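You operate a simulated robot arm through the tools that you are given. There is no shell and no other tool. Be economical: measure what you need, move in short steps, check, and stop when the job is done.

The job below is to be done with a simulated robot arm. You get a single attempt, and the scene is never put back.

JOB
Prime the yellow cartridge in the dock with 2 presses of the priming key.
Fine: dock latch locked for the presses and free after; cartridge back where it stood; the others stay unprimed.

Only the result counts: the job must be done as asked and must still hold three seconds after the hand-in. Knocking over, shifting, dropping, spilling or breaking anything else fails it.

ROBOT AND FRAMES
A 6-joint arm with a two-finger parallel gripper, fixed in place. Base frame: the origin is at the foot of the arm, x ahead of it, y to its left, z up; the work surface is at about z = 803. Readings come in mm, rad, newtons and seconds.
With the tool pointing down near the work surface it reaches from about 260 to 680 mm from the base axis. Its first joint turns from -1.152 to 1.152 rad. Payload 2.9 kg.
Tool frame: the origin (TCP) lies between the finger pads and is the grasp point; the fingertips stand 30 mm ahead of it; z points along the fingers, y is the line along which they close. The gripper opens to 110 mm. The fingers are 20 mm wide and 10 mm thick; the gripper's body (48 by 112 mm) begins 55 mm behind the TCP.
Orientation is that of the tool frame in the base frame, as a unit quaternion [x, y, z, w]. With the fingers straight down and closing along the base's y, the tool's x points along the base's -x, its y along +y and its z along -z.

CONTROLS
- The arm moves only by the tool step_arm. Its argument "steps" is a list of rows, each an object of numbers (a shift or turn left out is 0, a gripper value left out holds the last): "x", "y", "z": the shift along the tool's x, y, z in cm; "wx", "wy", "wz": the turn, a rotation vector about the tool's x, y, z in rad. In form: [{"x": .., "y": .., "z": .., "wx": .., "wy": .., "wz": ..}, ...]. A call has 1 to 10 rows; each row shifts and turns the commanded pose from where the row before left it, along the tool's axes as they then stand. "gripper" is the opening, from 0 (shut) to 1 (fully open), set as the call begins (left out, the last holds). Rows are played at 5 a second. More than 50 mm and 0.15 rad between two rows, or a gripper value outside its range, and nothing of the call is played. A pose out of reach is approached as far as the arm can. The call stops where the force on the tool passes 40 N (or 10 N more than at its start, if that is more) or the arm is blocked; 0.2 s more then pass. The fingers move at their own pace (about 108 mm/s each) and stop on an object; they squeeze with about 20 N. The grip force told is the motor's: it shows also when the fingers shut on nothing. Time passes only in rows, and 0.2 s behind the last, so rows that do not move let the fingers close. The reply holds the time, the measured pose of the TCP, the force on the tool along the base axes, the opening and the grip force, in the units named above and with some noise.
- Cameras (640 x 400 px; columns grow to the right, rows downward): "scene" is fixed at [85, 433.9, 1404]; the picture's right is [-0.71, -0.71, 0.00], its down [-0.27, 0.27, -0.92] and it looks along [0.65, -0.66, -0.38] (base axes); focal length 363 px, centre (320, 200). "wrist" rides on the gripper at [72, 17, -103] in the tool frame; the picture's right is [-0.23, 0.97, 0.00], its down [-0.76, -0.18, -0.62] and it looks along [-0.61, -0.14, 0.78] (tool axes); focal length 222 px, centre (320, 200). There is no depth. A picture from a camera that has moved, and an enlarged one, comes with that camera's place and axes in the base frame and with its lens.
- camera(camera): a new picture of that camera. It takes no simulated time.
- enlarge(camera, box): a new picture of the part [left, top, right, bottom] of that camera's present view, enlarged. It takes no simulated time.
- close_job(): hands the job in; it is judged then, once.

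Go step by step. Nothing tells you positions but the pictures and the camera data: compare them with the known pose of the tool, close in by small moves and look again before you grip or let go. The budget is 120 turns and 64 pictures, counting those below and the enlarged ones. Unless the task says otherwise, let go and move clear before handing in, and close with one line.

The tools are called after "Call:" by a JSON object that holds its "method" and its "body". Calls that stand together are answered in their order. step_arm: Moves the arm, as the interface text tells. Its arguments: {"type":"object","properties":{"steps":{"type":"array"},"gripper":{"type":"number"}},"required":["steps"]} The other tools are called the same way: camera (camera) takes a picture; enlarge (camera, box) takes an enlarged picture of a part of a camera's view; close_job () hands the job in.

At the start:

```text
time_s: 0.0
eef_pos: [451.0, -84.0, 1228.4]
tool_rot: [0.0, 1.0, 0.0, 0.0]
contact_force: [0.2, 0.1, 0.4]
finger_gap: 109.9
grip_force: 0.0
```

scene: 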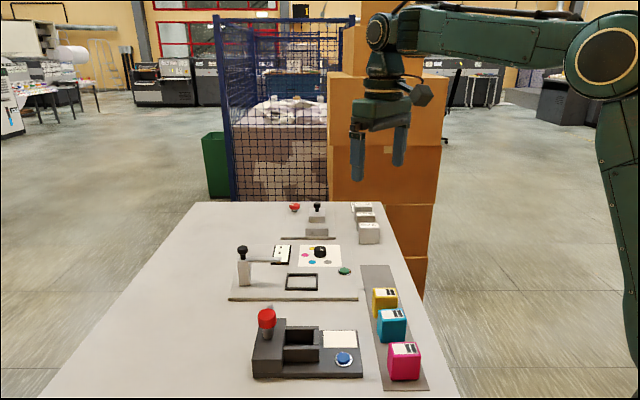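
wrist: 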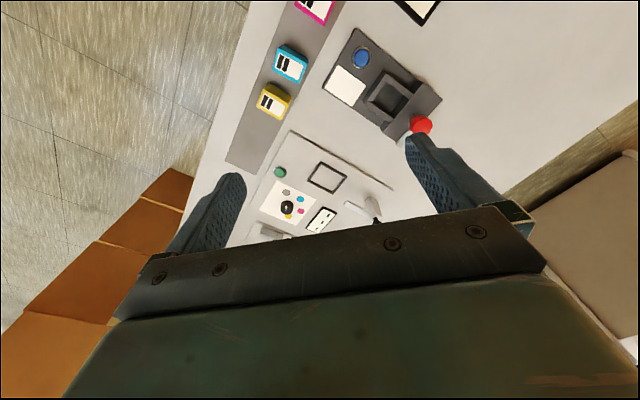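

I see a dark dock with a red-knobbed lever, a socket and a blue button nearest the camera, a second station behind it, and three cartridges (yellow, cyan, magenta) on a grey strip. I'll enlarge to read the details.

Call:
{"method": "enlarge", "body": {"camera": "scene", "box": [220, 280, 440, 400]}}

Call:
{"method": "enlarge", "body": {"camera": "scene", "box": [220, 190, 400, 310]}}

Call:
{"method": "enlarge", "body": {"camera": "wrist", "box": [220, 0, 460, 150]}}

```text
2.91 times, centred on (330, 340) of scene
camera zoom: at [85.0, 433.9, 1404.0], right [-0.71, -0.71, 0.0], down [-0.27, 0.27, -0.92], along [0.65, -0.66, -0.38], focal length 1055 px, centre (291, -207)
```

zoom: 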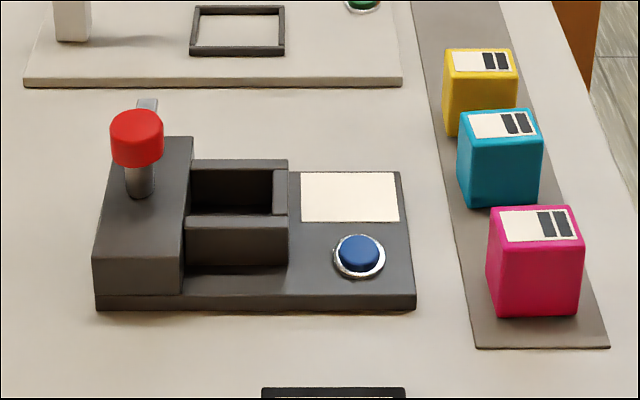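

```text
3.33 times, centred on (310, 250) of scene
camera zoom: at [85.0, 433.9, 1404.0], right [-0.71, -0.71, 0.0], down [-0.27, 0.27, -0.92], along [0.65, -0.66, -0.38], focal length 1209 px, centre (353, 33)
```

zoom: 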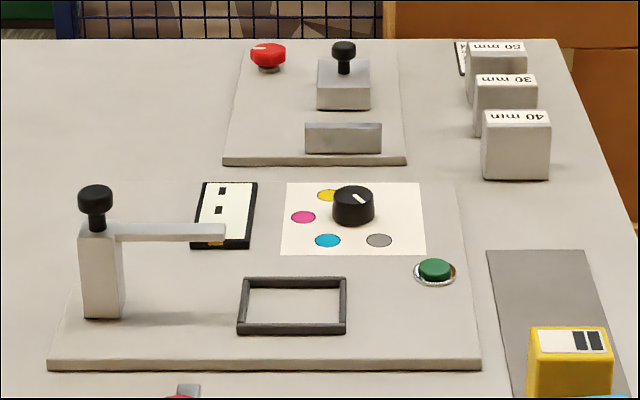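

```text
2.67 times, centred on (340, 75) of wrist
camera zoom: at [378.4, -68.2, 1332.5], right [0.23, 0.97, 0.0], down [0.76, -0.18, 0.62], along [0.61, -0.14, -0.78], focal length 592 px, centre (267, 533)
```

zoom: 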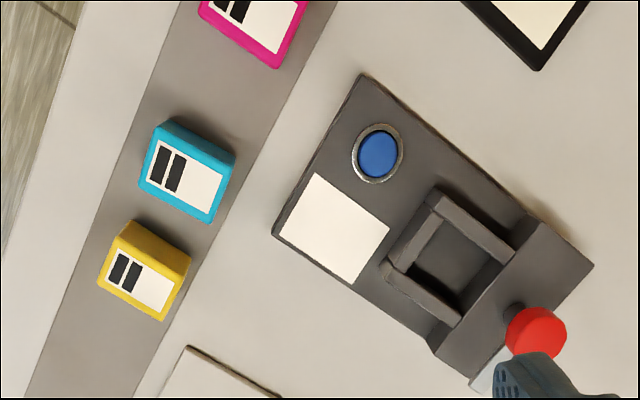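

The dock sits around (505, 35), with the yellow cartridge near (478, -178). I'll bring the wrist camera closer to the dock for a better look.

Call:
{"method": "step_arm", "body": {"steps": [{"x": 1.4, "y": 2.5, "z": 3.8}, {"x": 1.4, "y": 2.5, "z": 3.8}, {"x": 1.4, "y": 2.5, "z": 3.8}, {"x": 1.4, "y": 2.5, "z": 3.8}, {"x": 1.4, "y": 2.5, "z": 3.8}, {"x": 1.4, "y": 2.5, "z": 3.0}]}}

Call:
{"method": "camera", "body": {"camera": "wrist"}}

```text
time_s: 1.4
eef_pos: [366.9, 68.2, 1006.2]
tool_rot: [0.0, 1.0, 0.0, 0.0]
contact_force: [0.0, 0.7, -0.4]
finger_gap: 110.1
grip_force: 0.1
```

```text
58 pictures are left
camera wrist: at [294.7, 83.0, 1111.8], right [0.23, 0.97, 0.0], down [0.76, -0.18, 0.62], along [0.61, -0.14, -0.78], focal length 222 px, centre (320, 200)
```

wrist: 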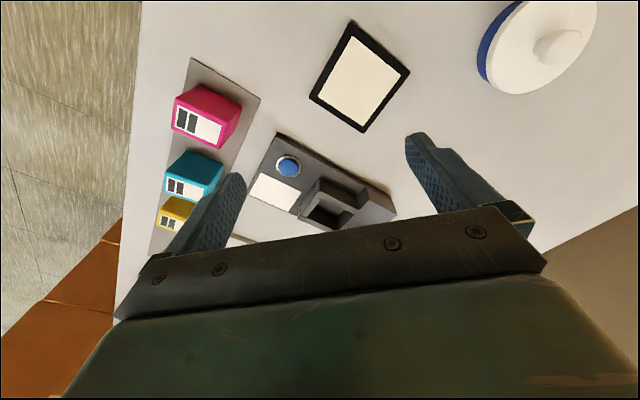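

The dock is partly hidden by the hand. I'll enlarge the panel and dock here, then shift the camera forward.

Call:
{"method": "enlarge", "body": {"camera": "wrist", "box": [150, 10, 430, 240]}}

Call:
{"method": "step_arm", "body": {"steps": [{"x": -4.5, "z": -1}, {"x": -4.5, "z": -1}, {"x": -4}]}}

Call:
{"method": "enlarge", "body": {"camera": "wrist", "box": [130, 0, 450, 200]}}

```text
1.74 times, centred on (290, 125) of wrist
camera zoom: at [294.7, 83.0, 1111.8], right [0.23, 0.97, 0.0], down [0.76, -0.18, 0.62], along [0.61, -0.14, -0.78], focal length 386 px, centre (372, 330)
```

zoom: 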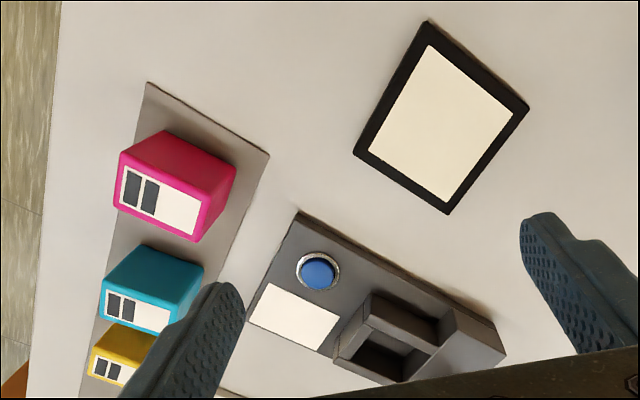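

```text
time_s: 2.2
eef_pos: [497.9, 68.6, 1029.2]
tool_rot: [0.0, 1.0, 0.0, 0.0]
contact_force: [0.7, 0.9, -0.2]
finger_gap: 110.1
grip_force: 0.0
```

```text
2.00 times, centred on (290, 100) of wrist
camera zoom: at [424.4, 84.0, 1132.1], right [0.23, 0.97, 0.0], down [0.76, -0.18, 0.62], along [0.61, -0.14, -0.78], focal length 444 px, centre (380, 400)
```

zoom: 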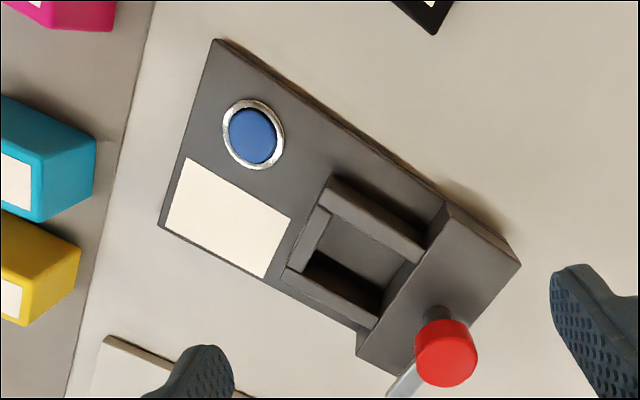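

Now a tight look at the red-knob latch and the dock from the scene camera.

Call:
{"method": "enlarge", "body": {"camera": "scene", "box": [240, 295, 376, 380]}}

Call:
{"method": "enlarge", "body": {"camera": "wrist", "box": [290, 80, 410, 200]}}

```text
4.71 times, centred on (308, 338) of scene
camera zoom: at [85.0, 433.9, 1404.0], right [-0.71, -0.71, 0.0], down [-0.27, 0.27, -0.92], along [0.65, -0.66, -0.38], focal length 1707 px, centre (376, -447)
```

zoom: 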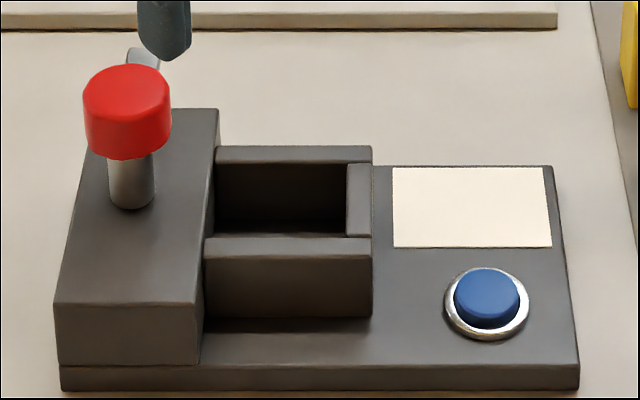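

```text
3.33 times, centred on (350, 140) of wrist
camera zoom: at [424.4, 84.0, 1132.1], right [0.23, 0.97, 0.0], down [0.76, -0.18, 0.62], along [0.61, -0.14, -0.78], focal length 740 px, centre (220, 400)
```

zoom: 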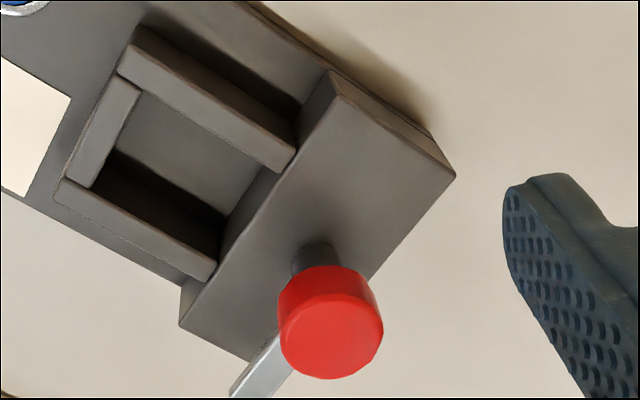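

Everything is turned about 45° to the base. I put the dock button at about (446, 1), the knob at about (572, 90, 912), the socket at about (535, 47) and the latch arm pointing away along (0.7, -0.7), which looks free. I'll go over the yellow cartridge with the tool turned 45°.

Call:
{"method": "step_arm", "body": {"steps": [{"x": 0.4, "y": -4.9}, {"x": 0.4, "y": -4.9}, {"x": 0.4, "y": -4.9}, {"x": 0.4, "y": -4.9}, {"x": 0.4, "y": -4.9}, {"wz": -0.149}, {"wz": -0.149}, {"wz": -0.149}, {"wz": -0.149}, {"wz": -0.149}]}}

Call:
{"method": "step_arm", "body": {"steps": [{"wz": -0.0404}]}}

Call:
{"method": "camera", "body": {"camera": "wrist"}}

Call:
{"method": "enlarge", "body": {"camera": "scene", "box": [350, 270, 440, 395]}}

```text
time_s: 4.4
eef_pos: [477.4, -179.9, 1028.2]
tool_rot: [-0.366, 0.931, 0.001, 0.0]
contact_force: [0.5, 0.0, -0.5]
finger_gap: 110.1
grip_force: 0.2
```

```text
time_s: 4.8
eef_pos: [476.4, -177.5, 1027.9]
tool_rot: [-0.384, 0.923, 0.0, 0.0]
contact_force: [0.1, -0.6, 0.3]
finger_gap: 110.0
grip_force: 0.1
```

```text
53 pictures are left
camera wrist: at [413.8, -220.1, 1132.1], right [-0.53, 0.85, 0.0], down [0.66, 0.41, 0.62], along [0.53, 0.33, -0.78], focal length 222 px, centre (320, 200)
```

wrist: 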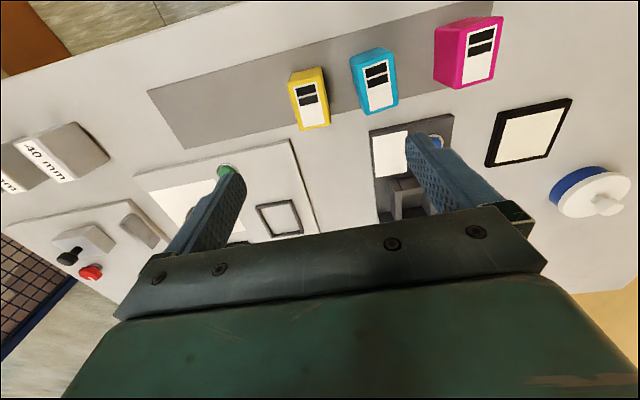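

```text
3.20 times, centred on (395, 332) of scene
camera zoom: at [85.0, 433.9, 1404.0], right [-0.71, -0.71, 0.0], down [-0.27, 0.27, -0.92], along [0.65, -0.66, -0.38], focal length 1161 px, centre (80, -224)
```

zoom: 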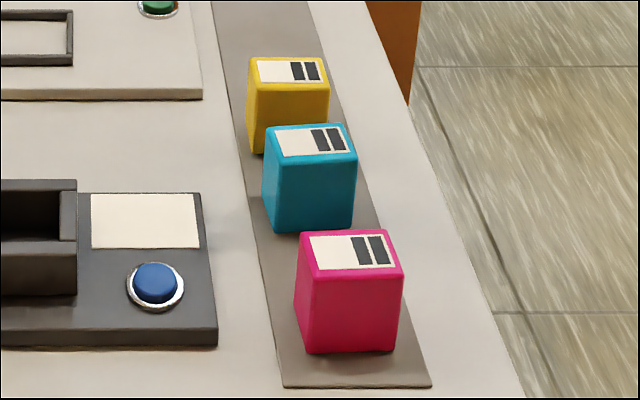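

Gaps along the strip look usable. I'll enlarge the cartridges from here to measure position, yaw and size.

Call:
{"method": "enlarge", "body": {"camera": "wrist", "box": [270, 40, 430, 140]}}

Call:
{"method": "enlarge", "body": {"camera": "wrist", "box": [360, 100, 460, 220]}}

```text
4.00 times, centred on (350, 90) of wrist
camera zoom: at [413.8, -220.1, 1132.1], right [-0.53, 0.85, 0.0], down [0.66, 0.41, 0.62], along [0.53, 0.33, -0.78], focal length 888 px, centre (200, 640)
```

zoom: 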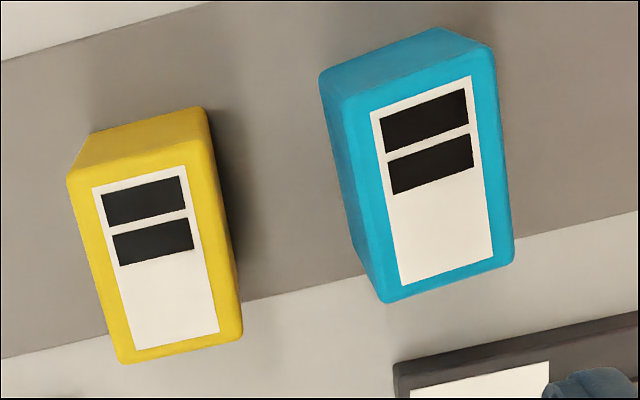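

```text
3.33 times, centred on (410, 160) of wrist
camera zoom: at [413.8, -220.1, 1132.1], right [-0.53, 0.85, 0.0], down [0.66, 0.41, 0.62], along [0.53, 0.33, -0.78], focal length 740 px, centre (20, 333)
```

zoom: 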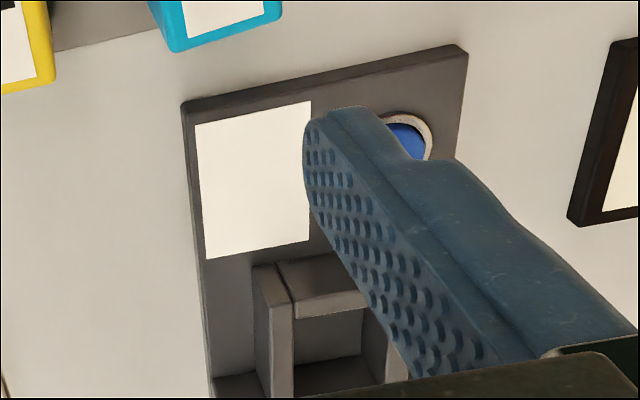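

The yellow cartridge top is at about (479, -192, 870), roughly 55 x 39 mm and aligned to the 45° axes, with a gap of about 30 mm to cyan. I'll centre over it with the fingers narrowed, and check.

Call:
{"method": "step_arm", "body": {"gripper": 0.58, "steps": [{"x": 0.4, "y": -0.6, "z": 3}, {"x": 0.45, "y": -0.61, "z": 3}, {}]}}

Call:
{"method": "enlarge", "body": {"camera": "wrist", "box": [200, 0, 440, 200]}}

Call:
{"method": "enlarge", "body": {"camera": "scene", "box": [330, 200, 450, 340]}}

```text
time_s: 5.6
eef_pos: [480.2, -195.4, 968.1]
tool_rot: [-0.382, 0.924, 0.001, 0.0]
contact_force: [0.1, 0.2, -0.8]
finger_gap: 63.7
grip_force: 0.0
```

```text
2.00 times, centred on (320, 100) of wrist
camera zoom: at [416.2, -236.4, 1072.3], right [-0.53, 0.85, 0.0], down [0.66, 0.41, 0.62], along [0.53, 0.33, -0.78], focal length 444 px, centre (320, 400)
```

zoom: 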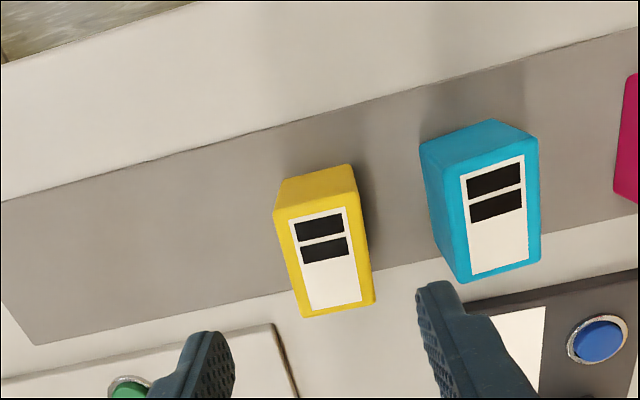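

```text
2.86 times, centred on (390, 270) of scene
camera zoom: at [85.0, 433.9, 1404.0], right [-0.71, -0.71, 0.0], down [-0.27, 0.27, -0.92], along [0.65, -0.66, -0.38], focal length 1036 px, centre (120, 0)
```

zoom: 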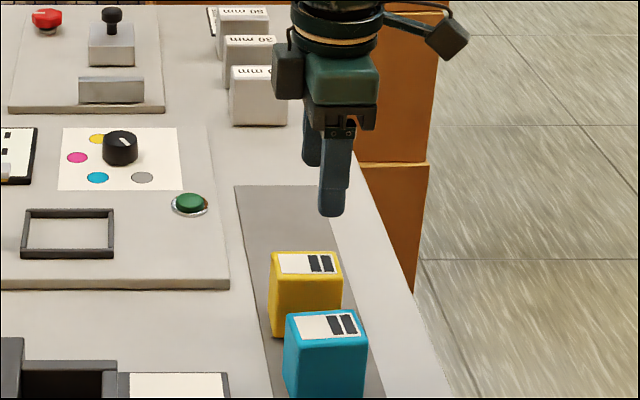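

The estimate is confirmed at (480, -193). I'll make a small correction and descend around the cartridge to 25 mm below its top.

Call:
{"method": "step_arm", "body": {"steps": [{"x": -0.17, "y": 0.2, "z": 3}, {"z": 3}, {"z": 1.5}]}}

Call:
{"method": "enlarge", "body": {"camera": "wrist", "box": [200, 60, 440, 260]}}

Call:
{"method": "enlarge", "body": {"camera": "scene", "box": [350, 240, 430, 330]}}

```text
time_s: 6.4
eef_pos: [479.1, -189.1, 894.4]
tool_rot: [-0.383, 0.924, 0.0, 0.0]
contact_force: [0.5, -0.2, 0.2]
finger_gap: 64.0
grip_force: 0.1
```

```text
2.00 times, centred on (320, 160) of wrist
camera zoom: at [415.3, -230.1, 998.2], right [-0.53, 0.85, 0.0], down [0.66, 0.41, 0.62], along [0.53, 0.33, -0.78], focal length 444 px, centre (320, 280)
```

zoom: 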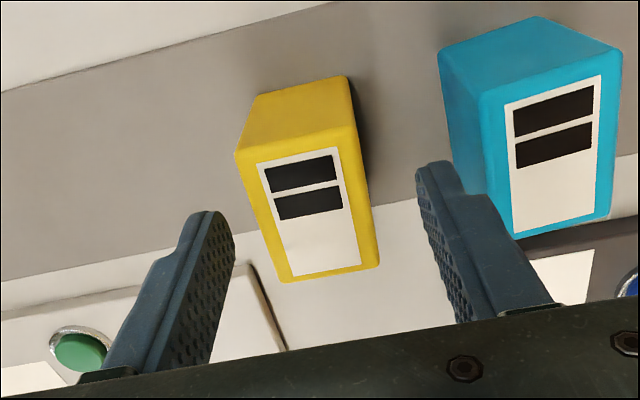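

```text
4.44 times, centred on (390, 285) of scene
camera zoom: at [85.0, 433.9, 1404.0], right [-0.71, -0.71, 0.0], down [-0.27, 0.27, -0.92], along [0.65, -0.66, -0.38], focal length 1612 px, centre (9, -178)
```

zoom: 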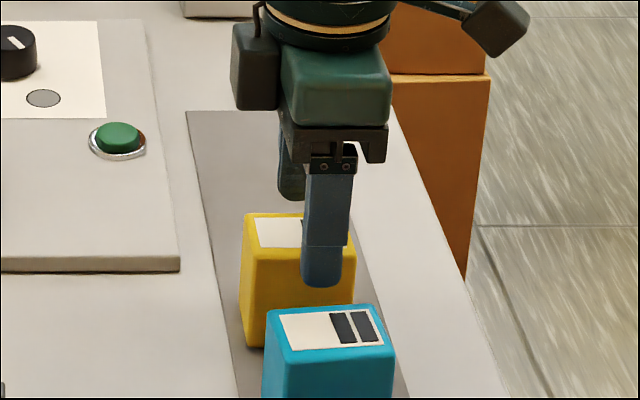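

The cartridge top works out near z 862 and the dock walls near z 849, so I'll grip only the top ~20 mm. I'll correct by x -0.5 and y -0.2 cm, lower, and look again before closing.

Call:
{"method": "step_arm", "body": {"steps": [{"x": -0.5, "y": -0.22, "z": 1.2}, {"z": 1.1}, {}]}}

Call:
{"method": "enlarge", "body": {"camera": "wrist", "box": [200, 80, 440, 240]}}

Call:
{"method": "enlarge", "body": {"camera": "scene", "box": [350, 240, 430, 330]}}

```text
time_s: 7.2
eef_pos: [484.7, -187.3, 871.0]
tool_rot: [-0.382, 0.924, 0.0, 0.0]
contact_force: [-0.3, 0.3, 0.1]
finger_gap: 63.7
grip_force: 0.0
```

```text
2.50 times, centred on (320, 160) of wrist
camera zoom: at [421.2, -228.4, 974.1], right [-0.53, 0.85, 0.0], down [0.66, 0.41, 0.62], along [0.53, 0.33, -0.78], focal length 555 px, centre (320, 300)
```

zoom: 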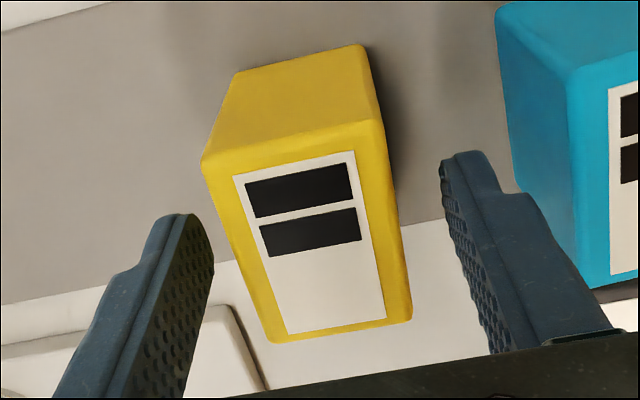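

```text
4.44 times, centred on (390, 285) of scene
camera zoom: at [85.0, 433.9, 1404.0], right [-0.71, -0.71, 0.0], down [-0.27, 0.27, -0.92], along [0.65, -0.66, -0.38], focal length 1612 px, centre (9, -178)
```

zoom: 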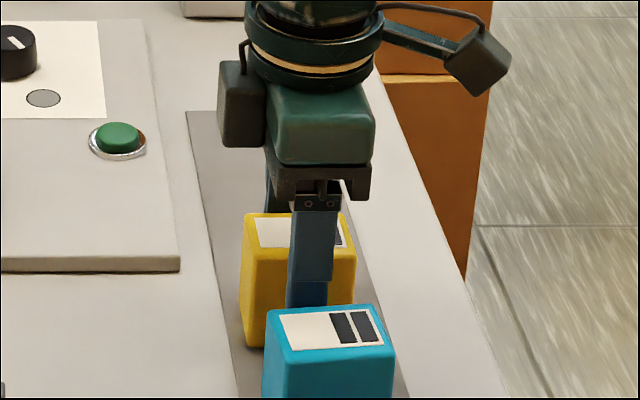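

The cartridge top centre projects exactly onto the tool axis, so I'm closing.

Call:
{"method": "step_arm", "body": {"gripper": 0, "steps": [{}, {}, {}, {}]}}

Call:
{"method": "enlarge", "body": {"camera": "wrist", "box": [200, 80, 440, 240]}}

```text
time_s: 8.2
eef_pos: [484.0, -186.3, 870.2]
tool_rot: [-0.383, 0.924, 0.0, 0.0]
contact_force: [0.1, -1.5, 0.0]
finger_gap: 39.8
grip_force: 20.5
```

```text
2.50 times, centred on (320, 160) of wrist
camera zoom: at [421.2, -228.4, 974.2], right [-0.53, 0.85, 0.0], down [0.66, 0.41, 0.62], along [0.53, 0.33, -0.78], focal length 555 px, centre (320, 300)
```

zoom: 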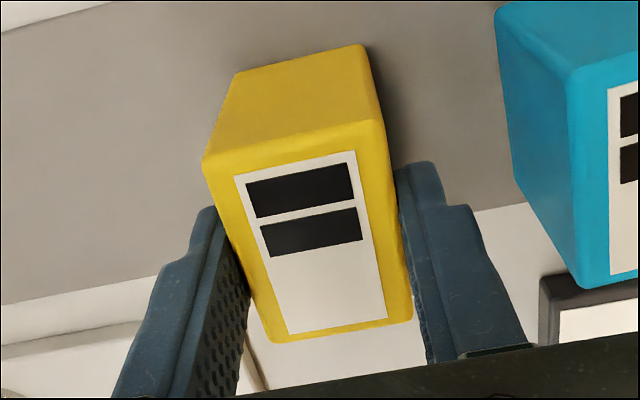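

Gripped at 39.8 mm with hardly any shift. I'll lift 16 cm and carry it to a spot just beyond the socket, where the camera can see the socket clearly.

Call:
{"method": "step_arm", "body": {"steps": [{"z": -1}, {"z": -3}, {"z": -4}, {"z": -4}, {"z": -4}]}}

Call:
{"method": "step_arm", "body": {"steps": [{"x": -4.3, "y": 1.85}, {"x": -4.3, "y": 1.85}, {"x": -4.3, "y": 1.85}, {"x": -4.3, "y": 1.85}, {"x": -4.3, "y": 1.85}, {"x": -4.3, "y": 1.85}, {"x": -4.2, "y": 1.8}, {}]}}

Call:
{"method": "camera", "body": {"camera": "wrist"}}

Call:
{"method": "camera", "body": {"camera": "scene"}}

```text
time_s: 9.4
eef_pos: [481.8, -188.1, 1029.9]
tool_rot: [-0.383, 0.924, -0.001, 0.0]
contact_force: [-0.5, 0.2, -1.4]
finger_gap: 39.6
grip_force: 20.0
```

```text
time_s: 11.2
eef_pos: [604.7, 115.5, 1029.7]
tool_rot: [-0.382, 0.924, 0.0, 0.0]
contact_force: [0.4, 0.1, -1.0]
finger_gap: 39.4
grip_force: 20.6
```

```text
42 pictures are left
camera wrist: at [541.3, 74.3, 1134.0], right [-0.53, 0.85, 0.0], down [0.66, 0.41, 0.62], along [0.53, 0.33, -0.78], focal length 222 px, centre (320, 200)
```

wrist: 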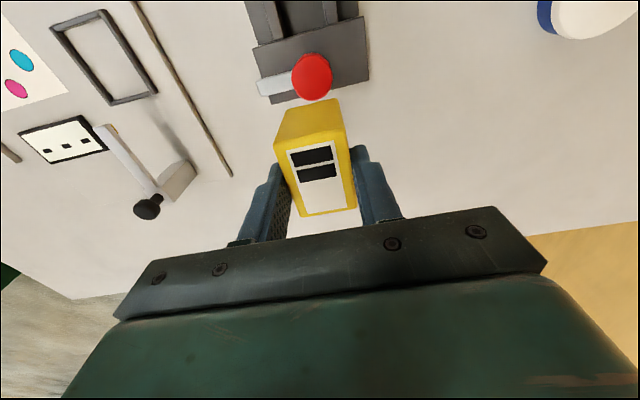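

```text
41 pictures are left
```

scene: 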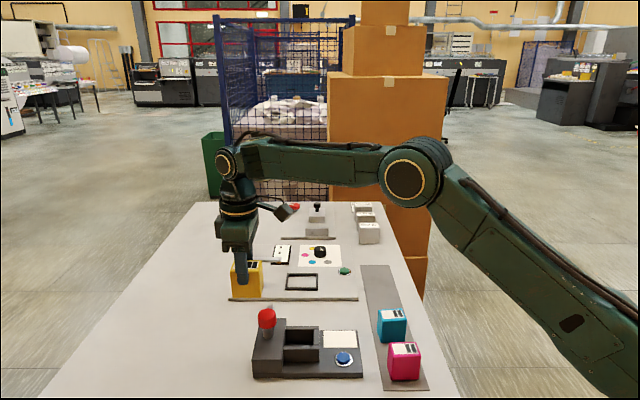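

I need to shift 5 cm toward the socket so it comes fully into view.

Call:
{"method": "step_arm", "body": {"steps": [{"x": 2.5}, {"x": 2.5}, {}]}}

Call:
{"method": "enlarge", "body": {"camera": "wrist", "box": [210, 0, 410, 130]}}

```text
time_s: 12.0
eef_pos: [568.8, 80.6, 1031.1]
tool_rot: [-0.383, 0.924, 0.0, 0.0]
contact_force: [0.1, -0.4, -0.8]
finger_gap: 39.6
grip_force: 20.2
```

```text
3.08 times, centred on (310, 65) of wrist
camera zoom: at [505.1, 39.5, 1134.6], right [-0.53, 0.85, 0.0], down [0.66, 0.41, 0.62], along [0.53, 0.33, -0.78], focal length 684 px, centre (351, 615)
```

zoom: 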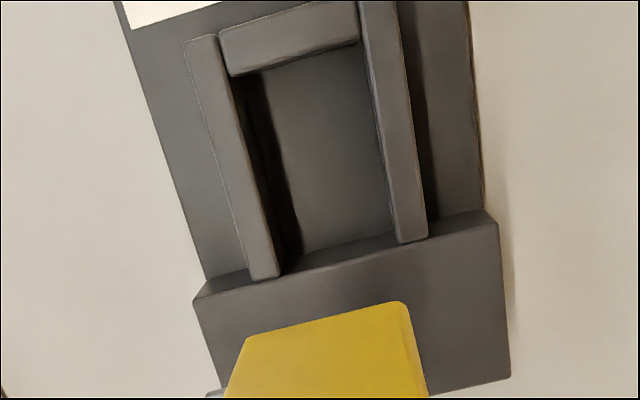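

The socket inner is about 60 x 44 mm, centred 47 mm along tool x from here, so clearance is ~2 mm a side. I'll move over it, lower part-way and check.

Call:
{"method": "step_arm", "body": {"steps": [{"x": 2.4, "y": -0.06}, {"x": 2.35}, {"z": 3}, {"z": 3}, {"z": 3}, {}]}}

Call:
{"method": "enlarge", "body": {"camera": "wrist", "box": [220, 40, 420, 220]}}

Call:
{"method": "enlarge", "body": {"camera": "scene", "box": [240, 250, 380, 390]}}

```text
time_s: 13.4
eef_pos: [535.2, 46.0, 941.4]
tool_rot: [-0.382, 0.924, 0.0, 0.001]
contact_force: [-0.3, -0.6, -0.5]
finger_gap: 39.8
grip_force: 20.3
```

```text
2.22 times, centred on (320, 130) of wrist
camera zoom: at [472.2, 4.9, 1044.8], right [-0.53, 0.85, 0.0], down [0.66, 0.41, 0.62], along [0.53, 0.33, -0.78], focal length 494 px, centre (320, 356)
```

zoom: 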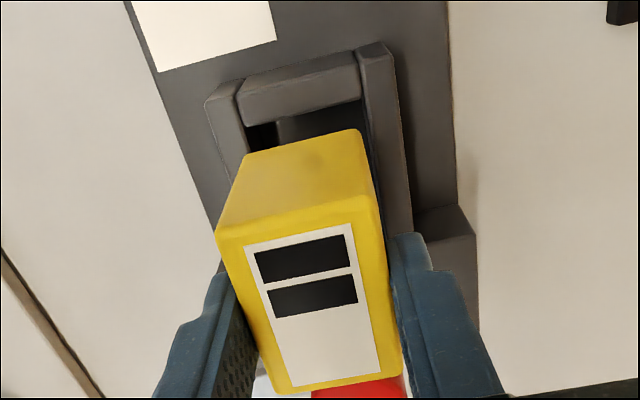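

```text
2.86 times, centred on (310, 320) of scene
camera zoom: at [85.0, 433.9, 1404.0], right [-0.71, -0.71, 0.0], down [-0.27, 0.27, -0.92], along [0.65, -0.66, -0.38], focal length 1036 px, centre (349, -143)
```

zoom: 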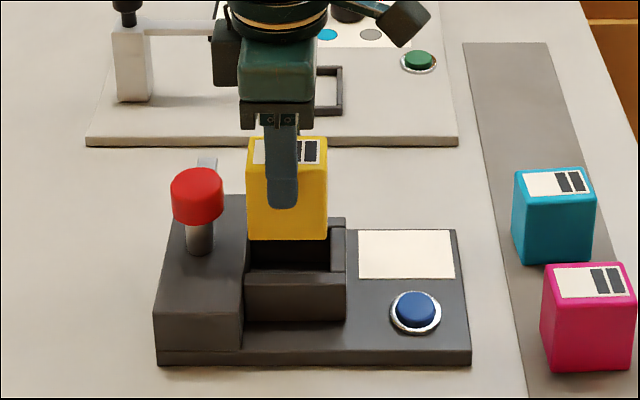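

The cartridge lines up with the socket in both views. I'll nudge 1 mm and enter slowly.

Call:
{"method": "step_arm", "body": {"steps": [{"x": 0.1, "z": 1}, {"z": 1}, {"z": 0.8}, {"z": 0.5}, {"z": 0.3}]}}

Call:
{"method": "enlarge", "body": {"camera": "scene", "box": [260, 290, 360, 380]}}

Call:
{"method": "enlarge", "body": {"camera": "wrist", "box": [220, 40, 420, 220]}}

```text
time_s: 14.6
eef_pos: [536.7, 45.0, 905.0]
tool_rot: [-0.382, 0.924, -0.001, 0.0]
contact_force: [-0.9, -0.4, -0.9]
finger_gap: 39.4
grip_force: 20.7
```

```text
4.44 times, centred on (310, 335) of scene
camera zoom: at [85.0, 433.9, 1404.0], right [-0.71, -0.71, 0.0], down [-0.27, 0.27, -0.92], along [0.65, -0.66, -0.38], focal length 1612 px, centre (364, -400)
```

zoom: 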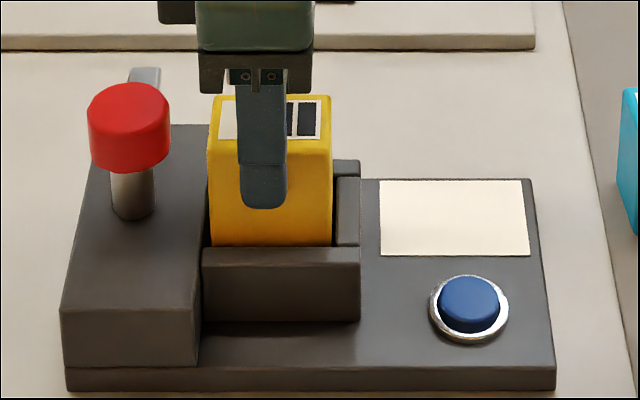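

```text
2.22 times, centred on (320, 130) of wrist
camera zoom: at [473.3, 3.8, 1009.0], right [-0.53, 0.85, 0.0], down [0.66, 0.41, 0.62], along [0.53, 0.33, -0.78], focal length 494 px, centre (320, 356)
```

zoom: 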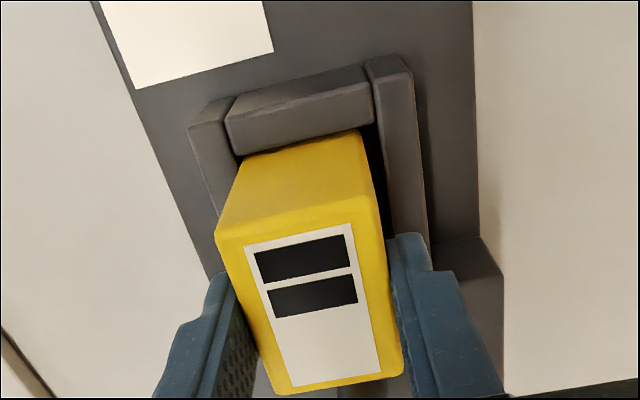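

The cartridge has just entered and sits about 1 mm off toward one side. I'll shift y +1 mm and lower until it seats.

Call:
{"method": "step_arm", "body": {"steps": [{"y": 0.12}, {"z": 0.6}, {"z": 0.5}, {"z": 0.4}, {"z": 0.3}]}}

Call:
{"method": "enlarge", "body": {"camera": "scene", "box": [260, 290, 360, 380]}}

Call:
{"method": "enlarge", "body": {"camera": "wrist", "box": [220, 40, 420, 220]}}

```text
time_s: 15.8
eef_pos: [535.6, 47.1, 885.9]
tool_rot: [-0.383, 0.924, 0.0, -0.001]
contact_force: [-0.5, -0.1, -1.8]
finger_gap: 39.5
grip_force: 20.1
```

```text
4.44 times, centred on (310, 335) of scene
camera zoom: at [85.0, 433.9, 1404.0], right [-0.71, -0.71, 0.0], down [-0.27, 0.27, -0.92], along [0.65, -0.66, -0.38], focal length 1612 px, centre (364, -400)
```

zoom: 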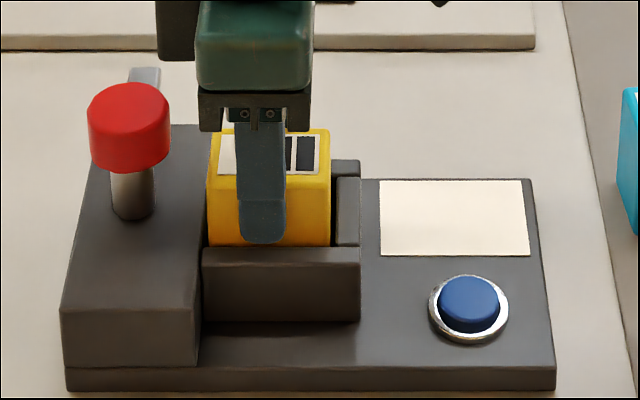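

```text
2.22 times, centred on (320, 130) of wrist
camera zoom: at [472.3, 5.9, 990.9], right [-0.53, 0.85, 0.0], down [0.66, 0.41, 0.62], along [0.53, 0.33, -0.78], focal length 494 px, centre (320, 356)
```

zoom: 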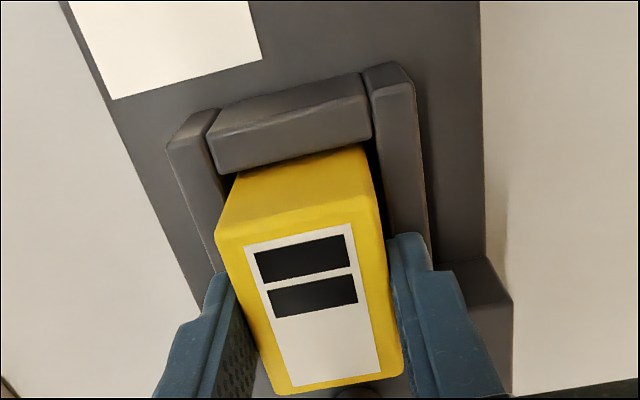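

It's well inside now. I'll ease down in small steps and watch the force.

Call:
{"method": "step_arm", "body": {"steps": [{"z": 0.15}, {"z": 0.15}, {}]}}

Call:
{"method": "step_arm", "body": {"steps": [{"z": 0.15}, {}]}}

```text
time_s: 16.6
eef_pos: [536.3, 45.3, 883.0]
tool_rot: [-0.382, 0.924, 0.0, 0.0]
contact_force: [0.5, 0.1, -0.4]
finger_gap: 39.4
grip_force: 19.9
```

```text
time_s: 17.2
eef_pos: [535.9, 45.6, 881.4]
tool_rot: [-0.383, 0.924, 0.0, 0.0]
contact_force: [-0.7, 0.2, -1.0]
finger_gap: 39.6
grip_force: 20.1
```

Call:
{"method": "step_arm", "body": {"steps": [{"z": 0.1}, {}]}}

Call:
{"method": "enlarge", "body": {"camera": "scene", "box": [280, 315, 340, 365]}}

```text
time_s: 17.8
eef_pos: [536.3, 46.2, 881.0]
tool_rot: [-0.383, 0.924, 0.0, -0.001]
contact_force: [-4.0, -2.2, 12.4]
finger_gap: 39.4
grip_force: 20.1
```

```text
8.00 times, centred on (310, 340) of scene
camera zoom: at [84.7, 433.8, 1404.0], right [-0.71, -0.71, 0.0], down [-0.27, 0.27, -0.92], along [0.65, -0.66, -0.38], focal length 2902 px, centre (400, -920)
```

zoom: 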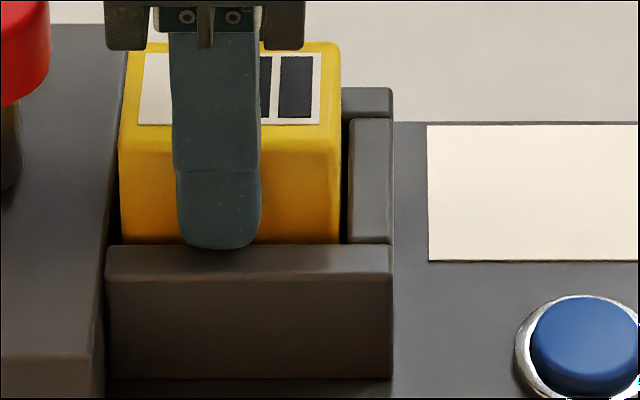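

12 N upward at about 10 mm above the pick-up height matches the socket floor, so it's seated. I'll open the fingers a little and rise.

Call:
{"method": "step_arm", "body": {"gripper": 0.52, "steps": [{}, {}, {}]}}

Call:
{"method": "step_arm", "body": {"steps": [{"z": -1}, {"z": -3}, {"z": -4}, {"z": -4}, {}]}}

Call:
{"method": "enlarge", "body": {"camera": "scene", "box": [240, 280, 380, 390]}}

Call:
{"method": "camera", "body": {"camera": "wrist"}}

```text
time_s: 18.6
eef_pos: [536.0, 46.3, 880.7]
tool_rot: [-0.382, 0.924, 0.001, 0.0]
contact_force: [0.3, -2.1, 0.0]
finger_gap: 57.4
grip_force: 0.1
```

```text
time_s: 19.8
eef_pos: [535.9, 45.4, 999.5]
tool_rot: [-0.383, 0.924, -0.001, 0.0]
contact_force: [1.0, 0.2, 0.7]
finger_gap: 57.1
grip_force: 0.0
```

```text
3.64 times, centred on (310, 335) of scene
camera zoom: at [85.0, 433.9, 1404.0], right [-0.71, -0.71, 0.0], down [-0.27, 0.27, -0.92], along [0.65, -0.66, -0.38], focal length 1319 px, centre (356, -291)
```

zoom: 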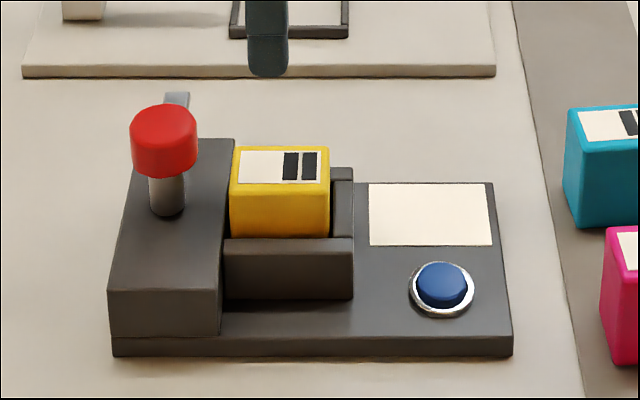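

```text
31 pictures are left
camera wrist: at [472.4, 4.8, 1104.0], right [-0.53, 0.85, 0.0], down [0.66, 0.41, 0.62], along [0.53, 0.33, -0.78], focal length 222 px, centre (320, 200)
```

wrist: 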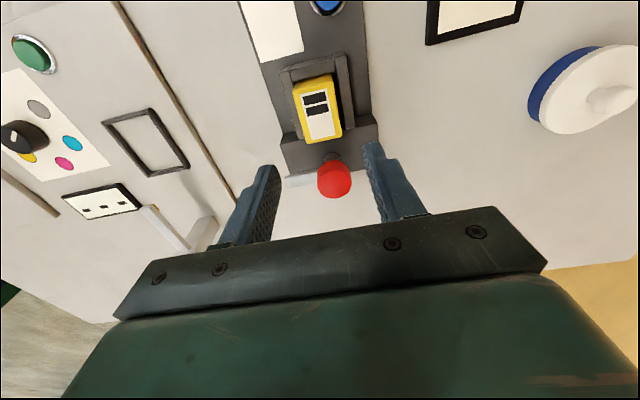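

The cartridge is seated. Next is the latch: the arm points away under the knob, so turning it 90° clockwise from above should swing it over the cartridge. I'll go over the knob first.

Call:
{"method": "step_arm", "body": {"steps": [{"x": -2.7, "y": 0.3}, {"x": -2.7, "y": 0.25}, {"z": 2}, {}]}}

Call:
{"method": "enlarge", "body": {"camera": "wrist", "box": [220, 60, 420, 220]}}

Call:
{"method": "enlarge", "body": {"camera": "scene", "box": [230, 260, 350, 350]}}

```text
time_s: 20.8
eef_pos: [573.9, 88.6, 980.1]
tool_rot: [-0.382, 0.924, 0.0, 0.0]
contact_force: [-0.4, 0.0, -0.5]
finger_gap: 57.2
grip_force: 0.1
```

```text
2.50 times, centred on (320, 140) of wrist
camera zoom: at [509.3, 47.2, 1084.3], right [-0.53, 0.85, 0.0], down [0.66, 0.41, 0.62], along [0.53, 0.33, -0.78], focal length 555 px, centre (320, 350)
```

zoom: 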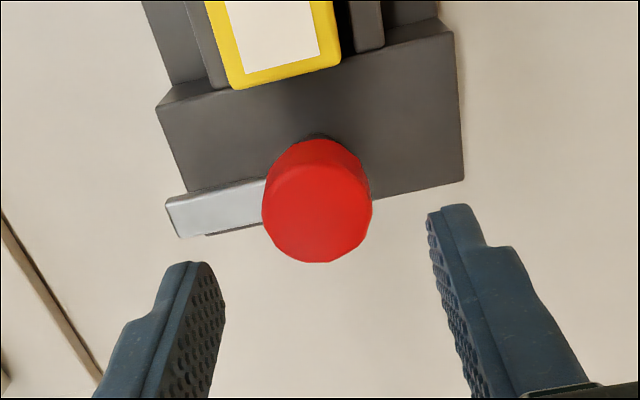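

```text
4.44 times, centred on (290, 305) of scene
camera zoom: at [85.0, 433.9, 1404.0], right [-0.71, -0.71, 0.0], down [-0.27, 0.27, -0.92], along [0.65, -0.66, -0.38], focal length 1612 px, centre (453, -267)
```

zoom: 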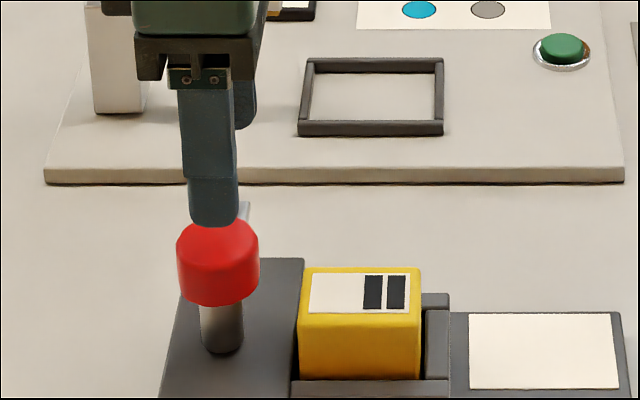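

The knob is centred under the tool (within 1–2 mm), and the silver arm is just under the knob. I'll lower so the tips overlap the knob and stay above the arm.

Call:
{"method": "step_arm", "body": {"steps": [{"y": -0.12, "z": 2}, {"z": 1.6}, {"z": 1.3}, {}]}}

Call:
{"method": "enlarge", "body": {"camera": "scene", "box": [230, 270, 330, 350]}}

Call:
{"method": "enlarge", "body": {"camera": "wrist", "box": [220, 60, 420, 220]}}

```text
time_s: 21.8
eef_pos: [570.9, 88.6, 930.9]
tool_rot: [-0.382, 0.924, 0.0, 0.001]
contact_force: [0.6, -0.1, 0.3]
finger_gap: 57.1
grip_force: 0.1
```

```text
5.00 times, centred on (280, 310) of scene
camera zoom: at [85.0, 433.9, 1404.0], right [-0.71, -0.71, 0.0], down [-0.27, 0.27, -0.92], along [0.65, -0.66, -0.38], focal length 1814 px, centre (520, -350)
```

zoom: 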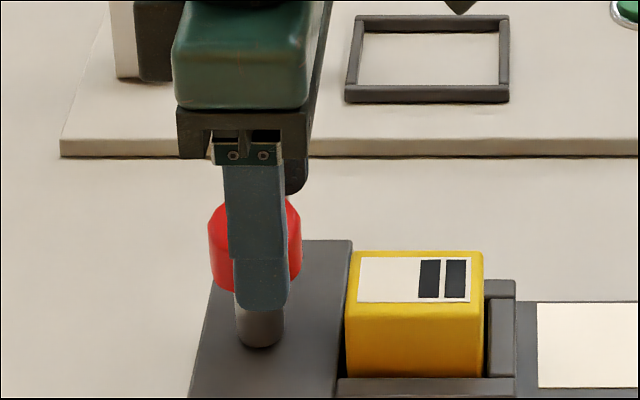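

```text
2.50 times, centred on (320, 140) of wrist
camera zoom: at [507.0, 46.7, 1035.1], right [-0.53, 0.85, 0.0], down [0.66, 0.41, 0.62], along [0.53, 0.33, -0.78], focal length 555 px, centre (320, 350)
```

zoom: 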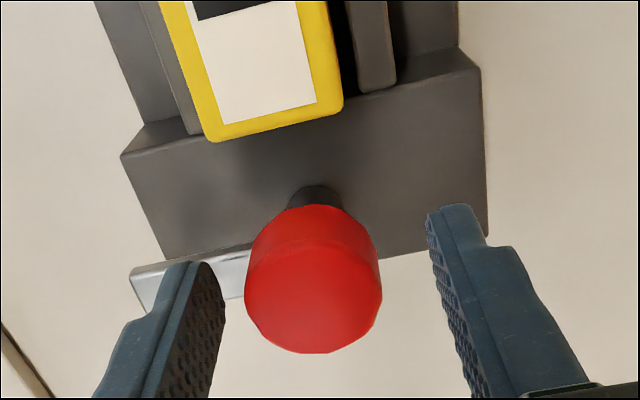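

Correcting ~2 mm in each of x and y, then gripping the knob.

Call:
{"method": "step_arm", "body": {"steps": [{"x": -0.22, "y": -0.22}, {}]}}

Call:
{"method": "step_arm", "body": {"gripper": 0, "steps": [{}, {}, {}]}}

Call:
{"method": "step_arm", "body": {"steps": [{"wz": 0.08}, {"wz": 0.08}, {"wz": 0.08}, {"wz": 0.08}, {}]}}

Call:
{"method": "enlarge", "body": {"camera": "scene", "box": [230, 270, 330, 350]}}

Call:
{"method": "enlarge", "body": {"camera": "wrist", "box": [200, 0, 440, 220]}}

```text
time_s: 22.4
eef_pos: [572.6, 88.0, 931.6]
tool_rot: [-0.383, 0.924, 0.0, 0.001]
contact_force: [0.7, -0.1, 0.2]
finger_gap: 57.3
grip_force: 0.1
```

```text
time_s: 23.2
eef_pos: [574.3, 86.6, 930.0]
tool_rot: [-0.382, 0.924, 0.0, 0.001]
contact_force: [10.2, -9.6, -6.3]
finger_gap: 36.5
grip_force: 44.7
```

```text
time_s: 24.4
eef_pos: [573.9, 88.3, 932.0]
tool_rot: [-0.231, 0.973, 0.0, 0.0]
contact_force: [14.1, 4.1, -24.6]
finger_gap: 36.9
grip_force: 45.2
```

```text
5.00 times, centred on (280, 310) of scene
camera zoom: at [85.8, 434.0, 1403.9], right [-0.71, -0.71, 0.0], down [-0.27, 0.27, -0.92], along [0.65, -0.66, -0.38], focal length 1814 px, centre (520, -350)
```

zoom: 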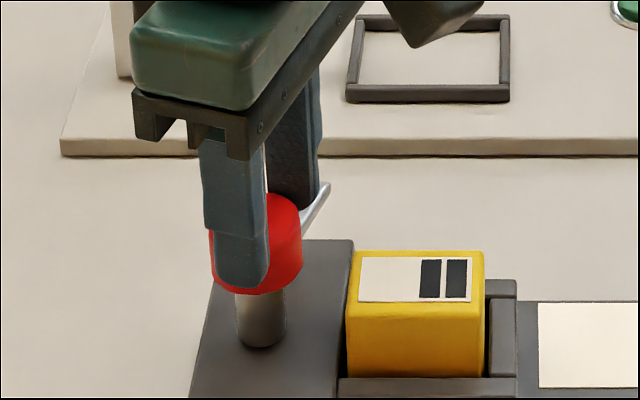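

```text
1.82 times, centred on (320, 110) of wrist
camera zoom: at [501.1, 68.8, 1035.0], right [-0.24, 0.97, 0.0], down [0.76, 0.18, 0.62], along [0.61, 0.15, -0.78], focal length 404 px, centre (320, 364)
```

zoom: 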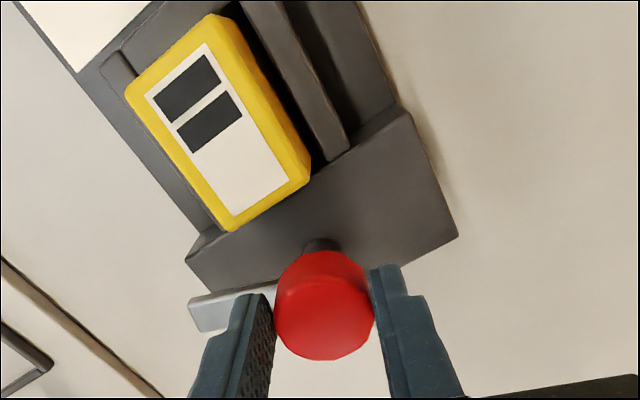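

The knob and arm turn with the gripper. There's some downward pull, so I'll continue in steps with a slight lowering and watch the force.

Call:
{"method": "step_arm", "body": {"steps": [{"z": 0.1}, {"wz": 0.08}, {"wz": 0.08}, {"wz": 0.08}]}}

```text
time_s: 25.4
eef_pos: [572.9, 90.0, 931.3]
tool_rot: [-0.115, 0.993, 0.0, -0.002]
contact_force: [-2.8, 20.9, -15.6]
finger_gap: 37.0
grip_force: 45.0
```

Side load has built up along tool y from a slightly off-centre grip. I'll relieve it by 1 mm and continue.

Call:
{"method": "step_arm", "body": {"steps": [{"y": 0.1}, {"z": 0.1}, {"wz": 0.08}, {"wz": 0.08}]}}

```text
time_s: 26.4
eef_pos: [573.2, 91.2, 930.6]
tool_rot: [-0.036, 0.999, 0.001, 0.001]
contact_force: [-7.1, 23.1, 4.6]
finger_gap: 36.9
grip_force: 44.8
```

Call:
{"method": "step_arm", "body": {"steps": [{"y": 0.12, "x": 0.04}, {"wz": 0.08}, {"wz": 0.08}, {"wz": 0.08}]}}

Call:
{"method": "enlarge", "body": {"camera": "wrist", "box": [200, 0, 440, 220]}}

```text
time_s: 27.4
eef_pos: [573.1, 91.9, 931.4]
tool_rot: [0.085, 0.996, 0.001, 0.001]
contact_force: [-8.0, 23.7, 7.4]
finger_gap: 36.7
grip_force: 45.3
```

```text
1.82 times, centred on (320, 110) of wrist
camera zoom: at [503.8, 118.9, 1034.9], right [0.39, 0.92, 0.0], down [0.72, -0.3, 0.62], along [0.58, -0.24, -0.78], focal length 404 px, centre (320, 364)
```

zoom: 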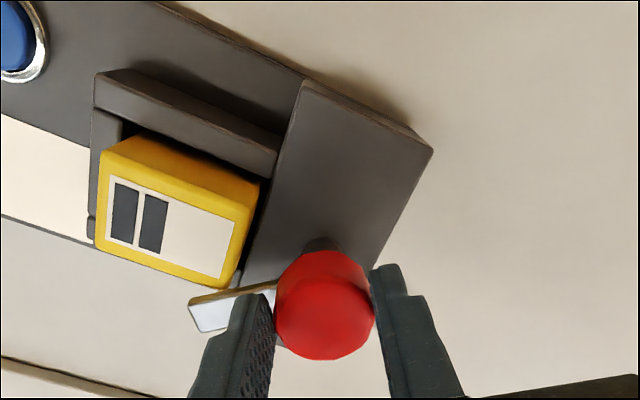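

About 55° turned, and the arm is following above the cartridge. I'll continue.

Call:
{"method": "step_arm", "body": {"steps": [{"y": 0.15, "x": 0.08}, {"wz": 0.08}, {"wz": 0.08}, {"y": 0.05}, {"wz": 0.08}]}}

Call:
{"method": "enlarge", "body": {"camera": "scene", "box": [230, 270, 350, 370]}}

```text
time_s: 28.6
eef_pos: [572.9, 93.0, 931.8]
tool_rot: [0.203, 0.979, 0.002, 0.002]
contact_force: [6.4, 27.5, 8.0]
finger_gap: 36.8
grip_force: 44.9
```

```text
4.00 times, centred on (290, 320) of scene
camera zoom: at [85.0, 434.5, 1403.8], right [-0.71, -0.71, 0.0], down [-0.27, 0.27, -0.92], along [0.65, -0.66, -0.38], focal length 1451 px, centre (440, -280)
```

zoom: 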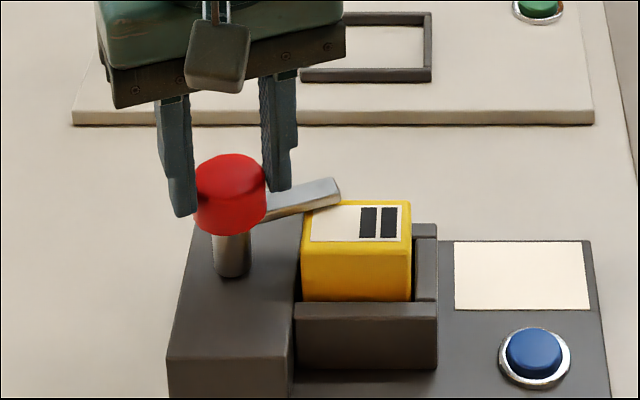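

Call:
{"method": "step_arm", "body": {"steps": [{"y": 0.2}, {"wz": 0.08}, {"wz": 0.08}, {"y": 0.06}, {"wz": 0.08}, {"wz": 0.06}]}}

Call:
{"method": "enlarge", "body": {"camera": "scene", "box": [230, 270, 350, 370]}}

```text
time_s: 30.0
eef_pos: [575.3, 95.3, 930.8]
tool_rot: [0.348, 0.938, 0.001, 0.001]
contact_force: [13.0, 23.0, 12.1]
finger_gap: 36.9
grip_force: 45.0
```

```text
4.00 times, centred on (290, 320) of scene
camera zoom: at [85.1, 434.4, 1403.8], right [-0.71, -0.71, 0.0], down [-0.27, 0.27, -0.92], along [0.65, -0.66, -0.38], focal length 1451 px, centre (440, -280)
```

zoom: 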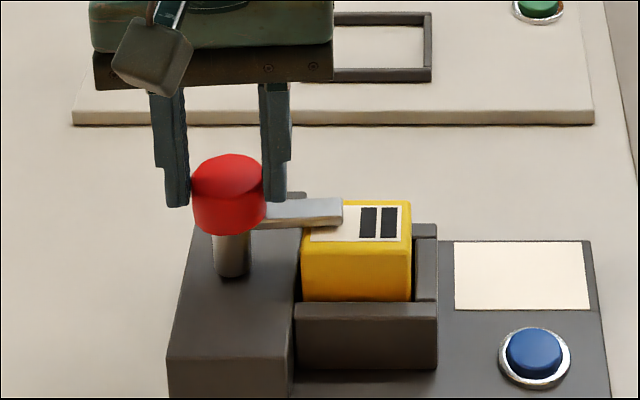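

Nearly 86° turned. I'll go on to the end stop.

Call:
{"method": "step_arm", "body": {"steps": [{"y": 0.12}, {"wz": 0.04}, {"wz": 0.04}, {"wz": 0.04}]}}

Call:
{"method": "enlarge", "body": {"camera": "scene", "box": [230, 270, 350, 370]}}

```text
time_s: 31.0
eef_pos: [574.0, 96.3, 930.0]
tool_rot: [0.402, 0.915, 0.001, 0.001]
contact_force: [8.2, 19.1, 15.9]
finger_gap: 37.1
grip_force: 45.1
```

```text
4.00 times, centred on (290, 320) of scene
camera zoom: at [84.9, 434.3, 1403.8], right [-0.71, -0.71, 0.0], down [-0.27, 0.27, -0.92], along [0.65, -0.66, -0.38], focal length 1451 px, centre (440, -280)
```

zoom: 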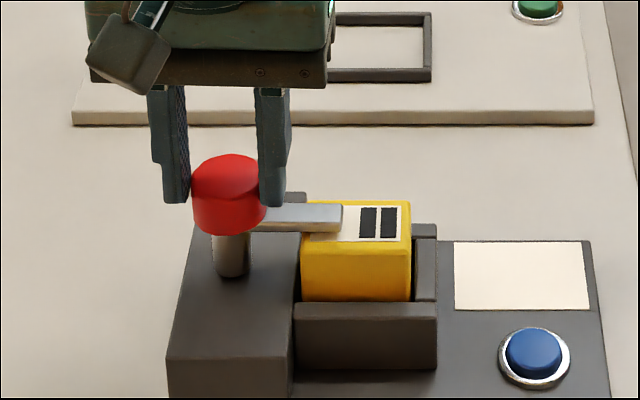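

Call:
{"method": "step_arm", "body": {"steps": [{"wz": 0.05}, {"wz": 0.05}, {}]}}

Call:
{"method": "enlarge", "body": {"camera": "scene", "box": [230, 270, 350, 370]}}

```text
time_s: 31.8
eef_pos: [575.4, 95.3, 929.2]
tool_rot: [0.449, 0.894, 0.003, 0.001]
contact_force: [15.3, 23.7, 5.2]
finger_gap: 37.4
grip_force: 45.0
```

```text
4.00 times, centred on (290, 320) of scene
camera zoom: at [85.3, 434.5, 1403.8], right [-0.71, -0.71, 0.0], down [-0.27, 0.27, -0.92], along [0.65, -0.66, -0.38], focal length 1451 px, centre (440, -280)
```

zoom: 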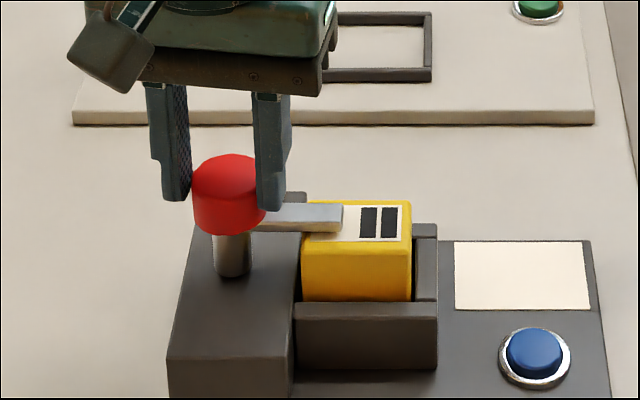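

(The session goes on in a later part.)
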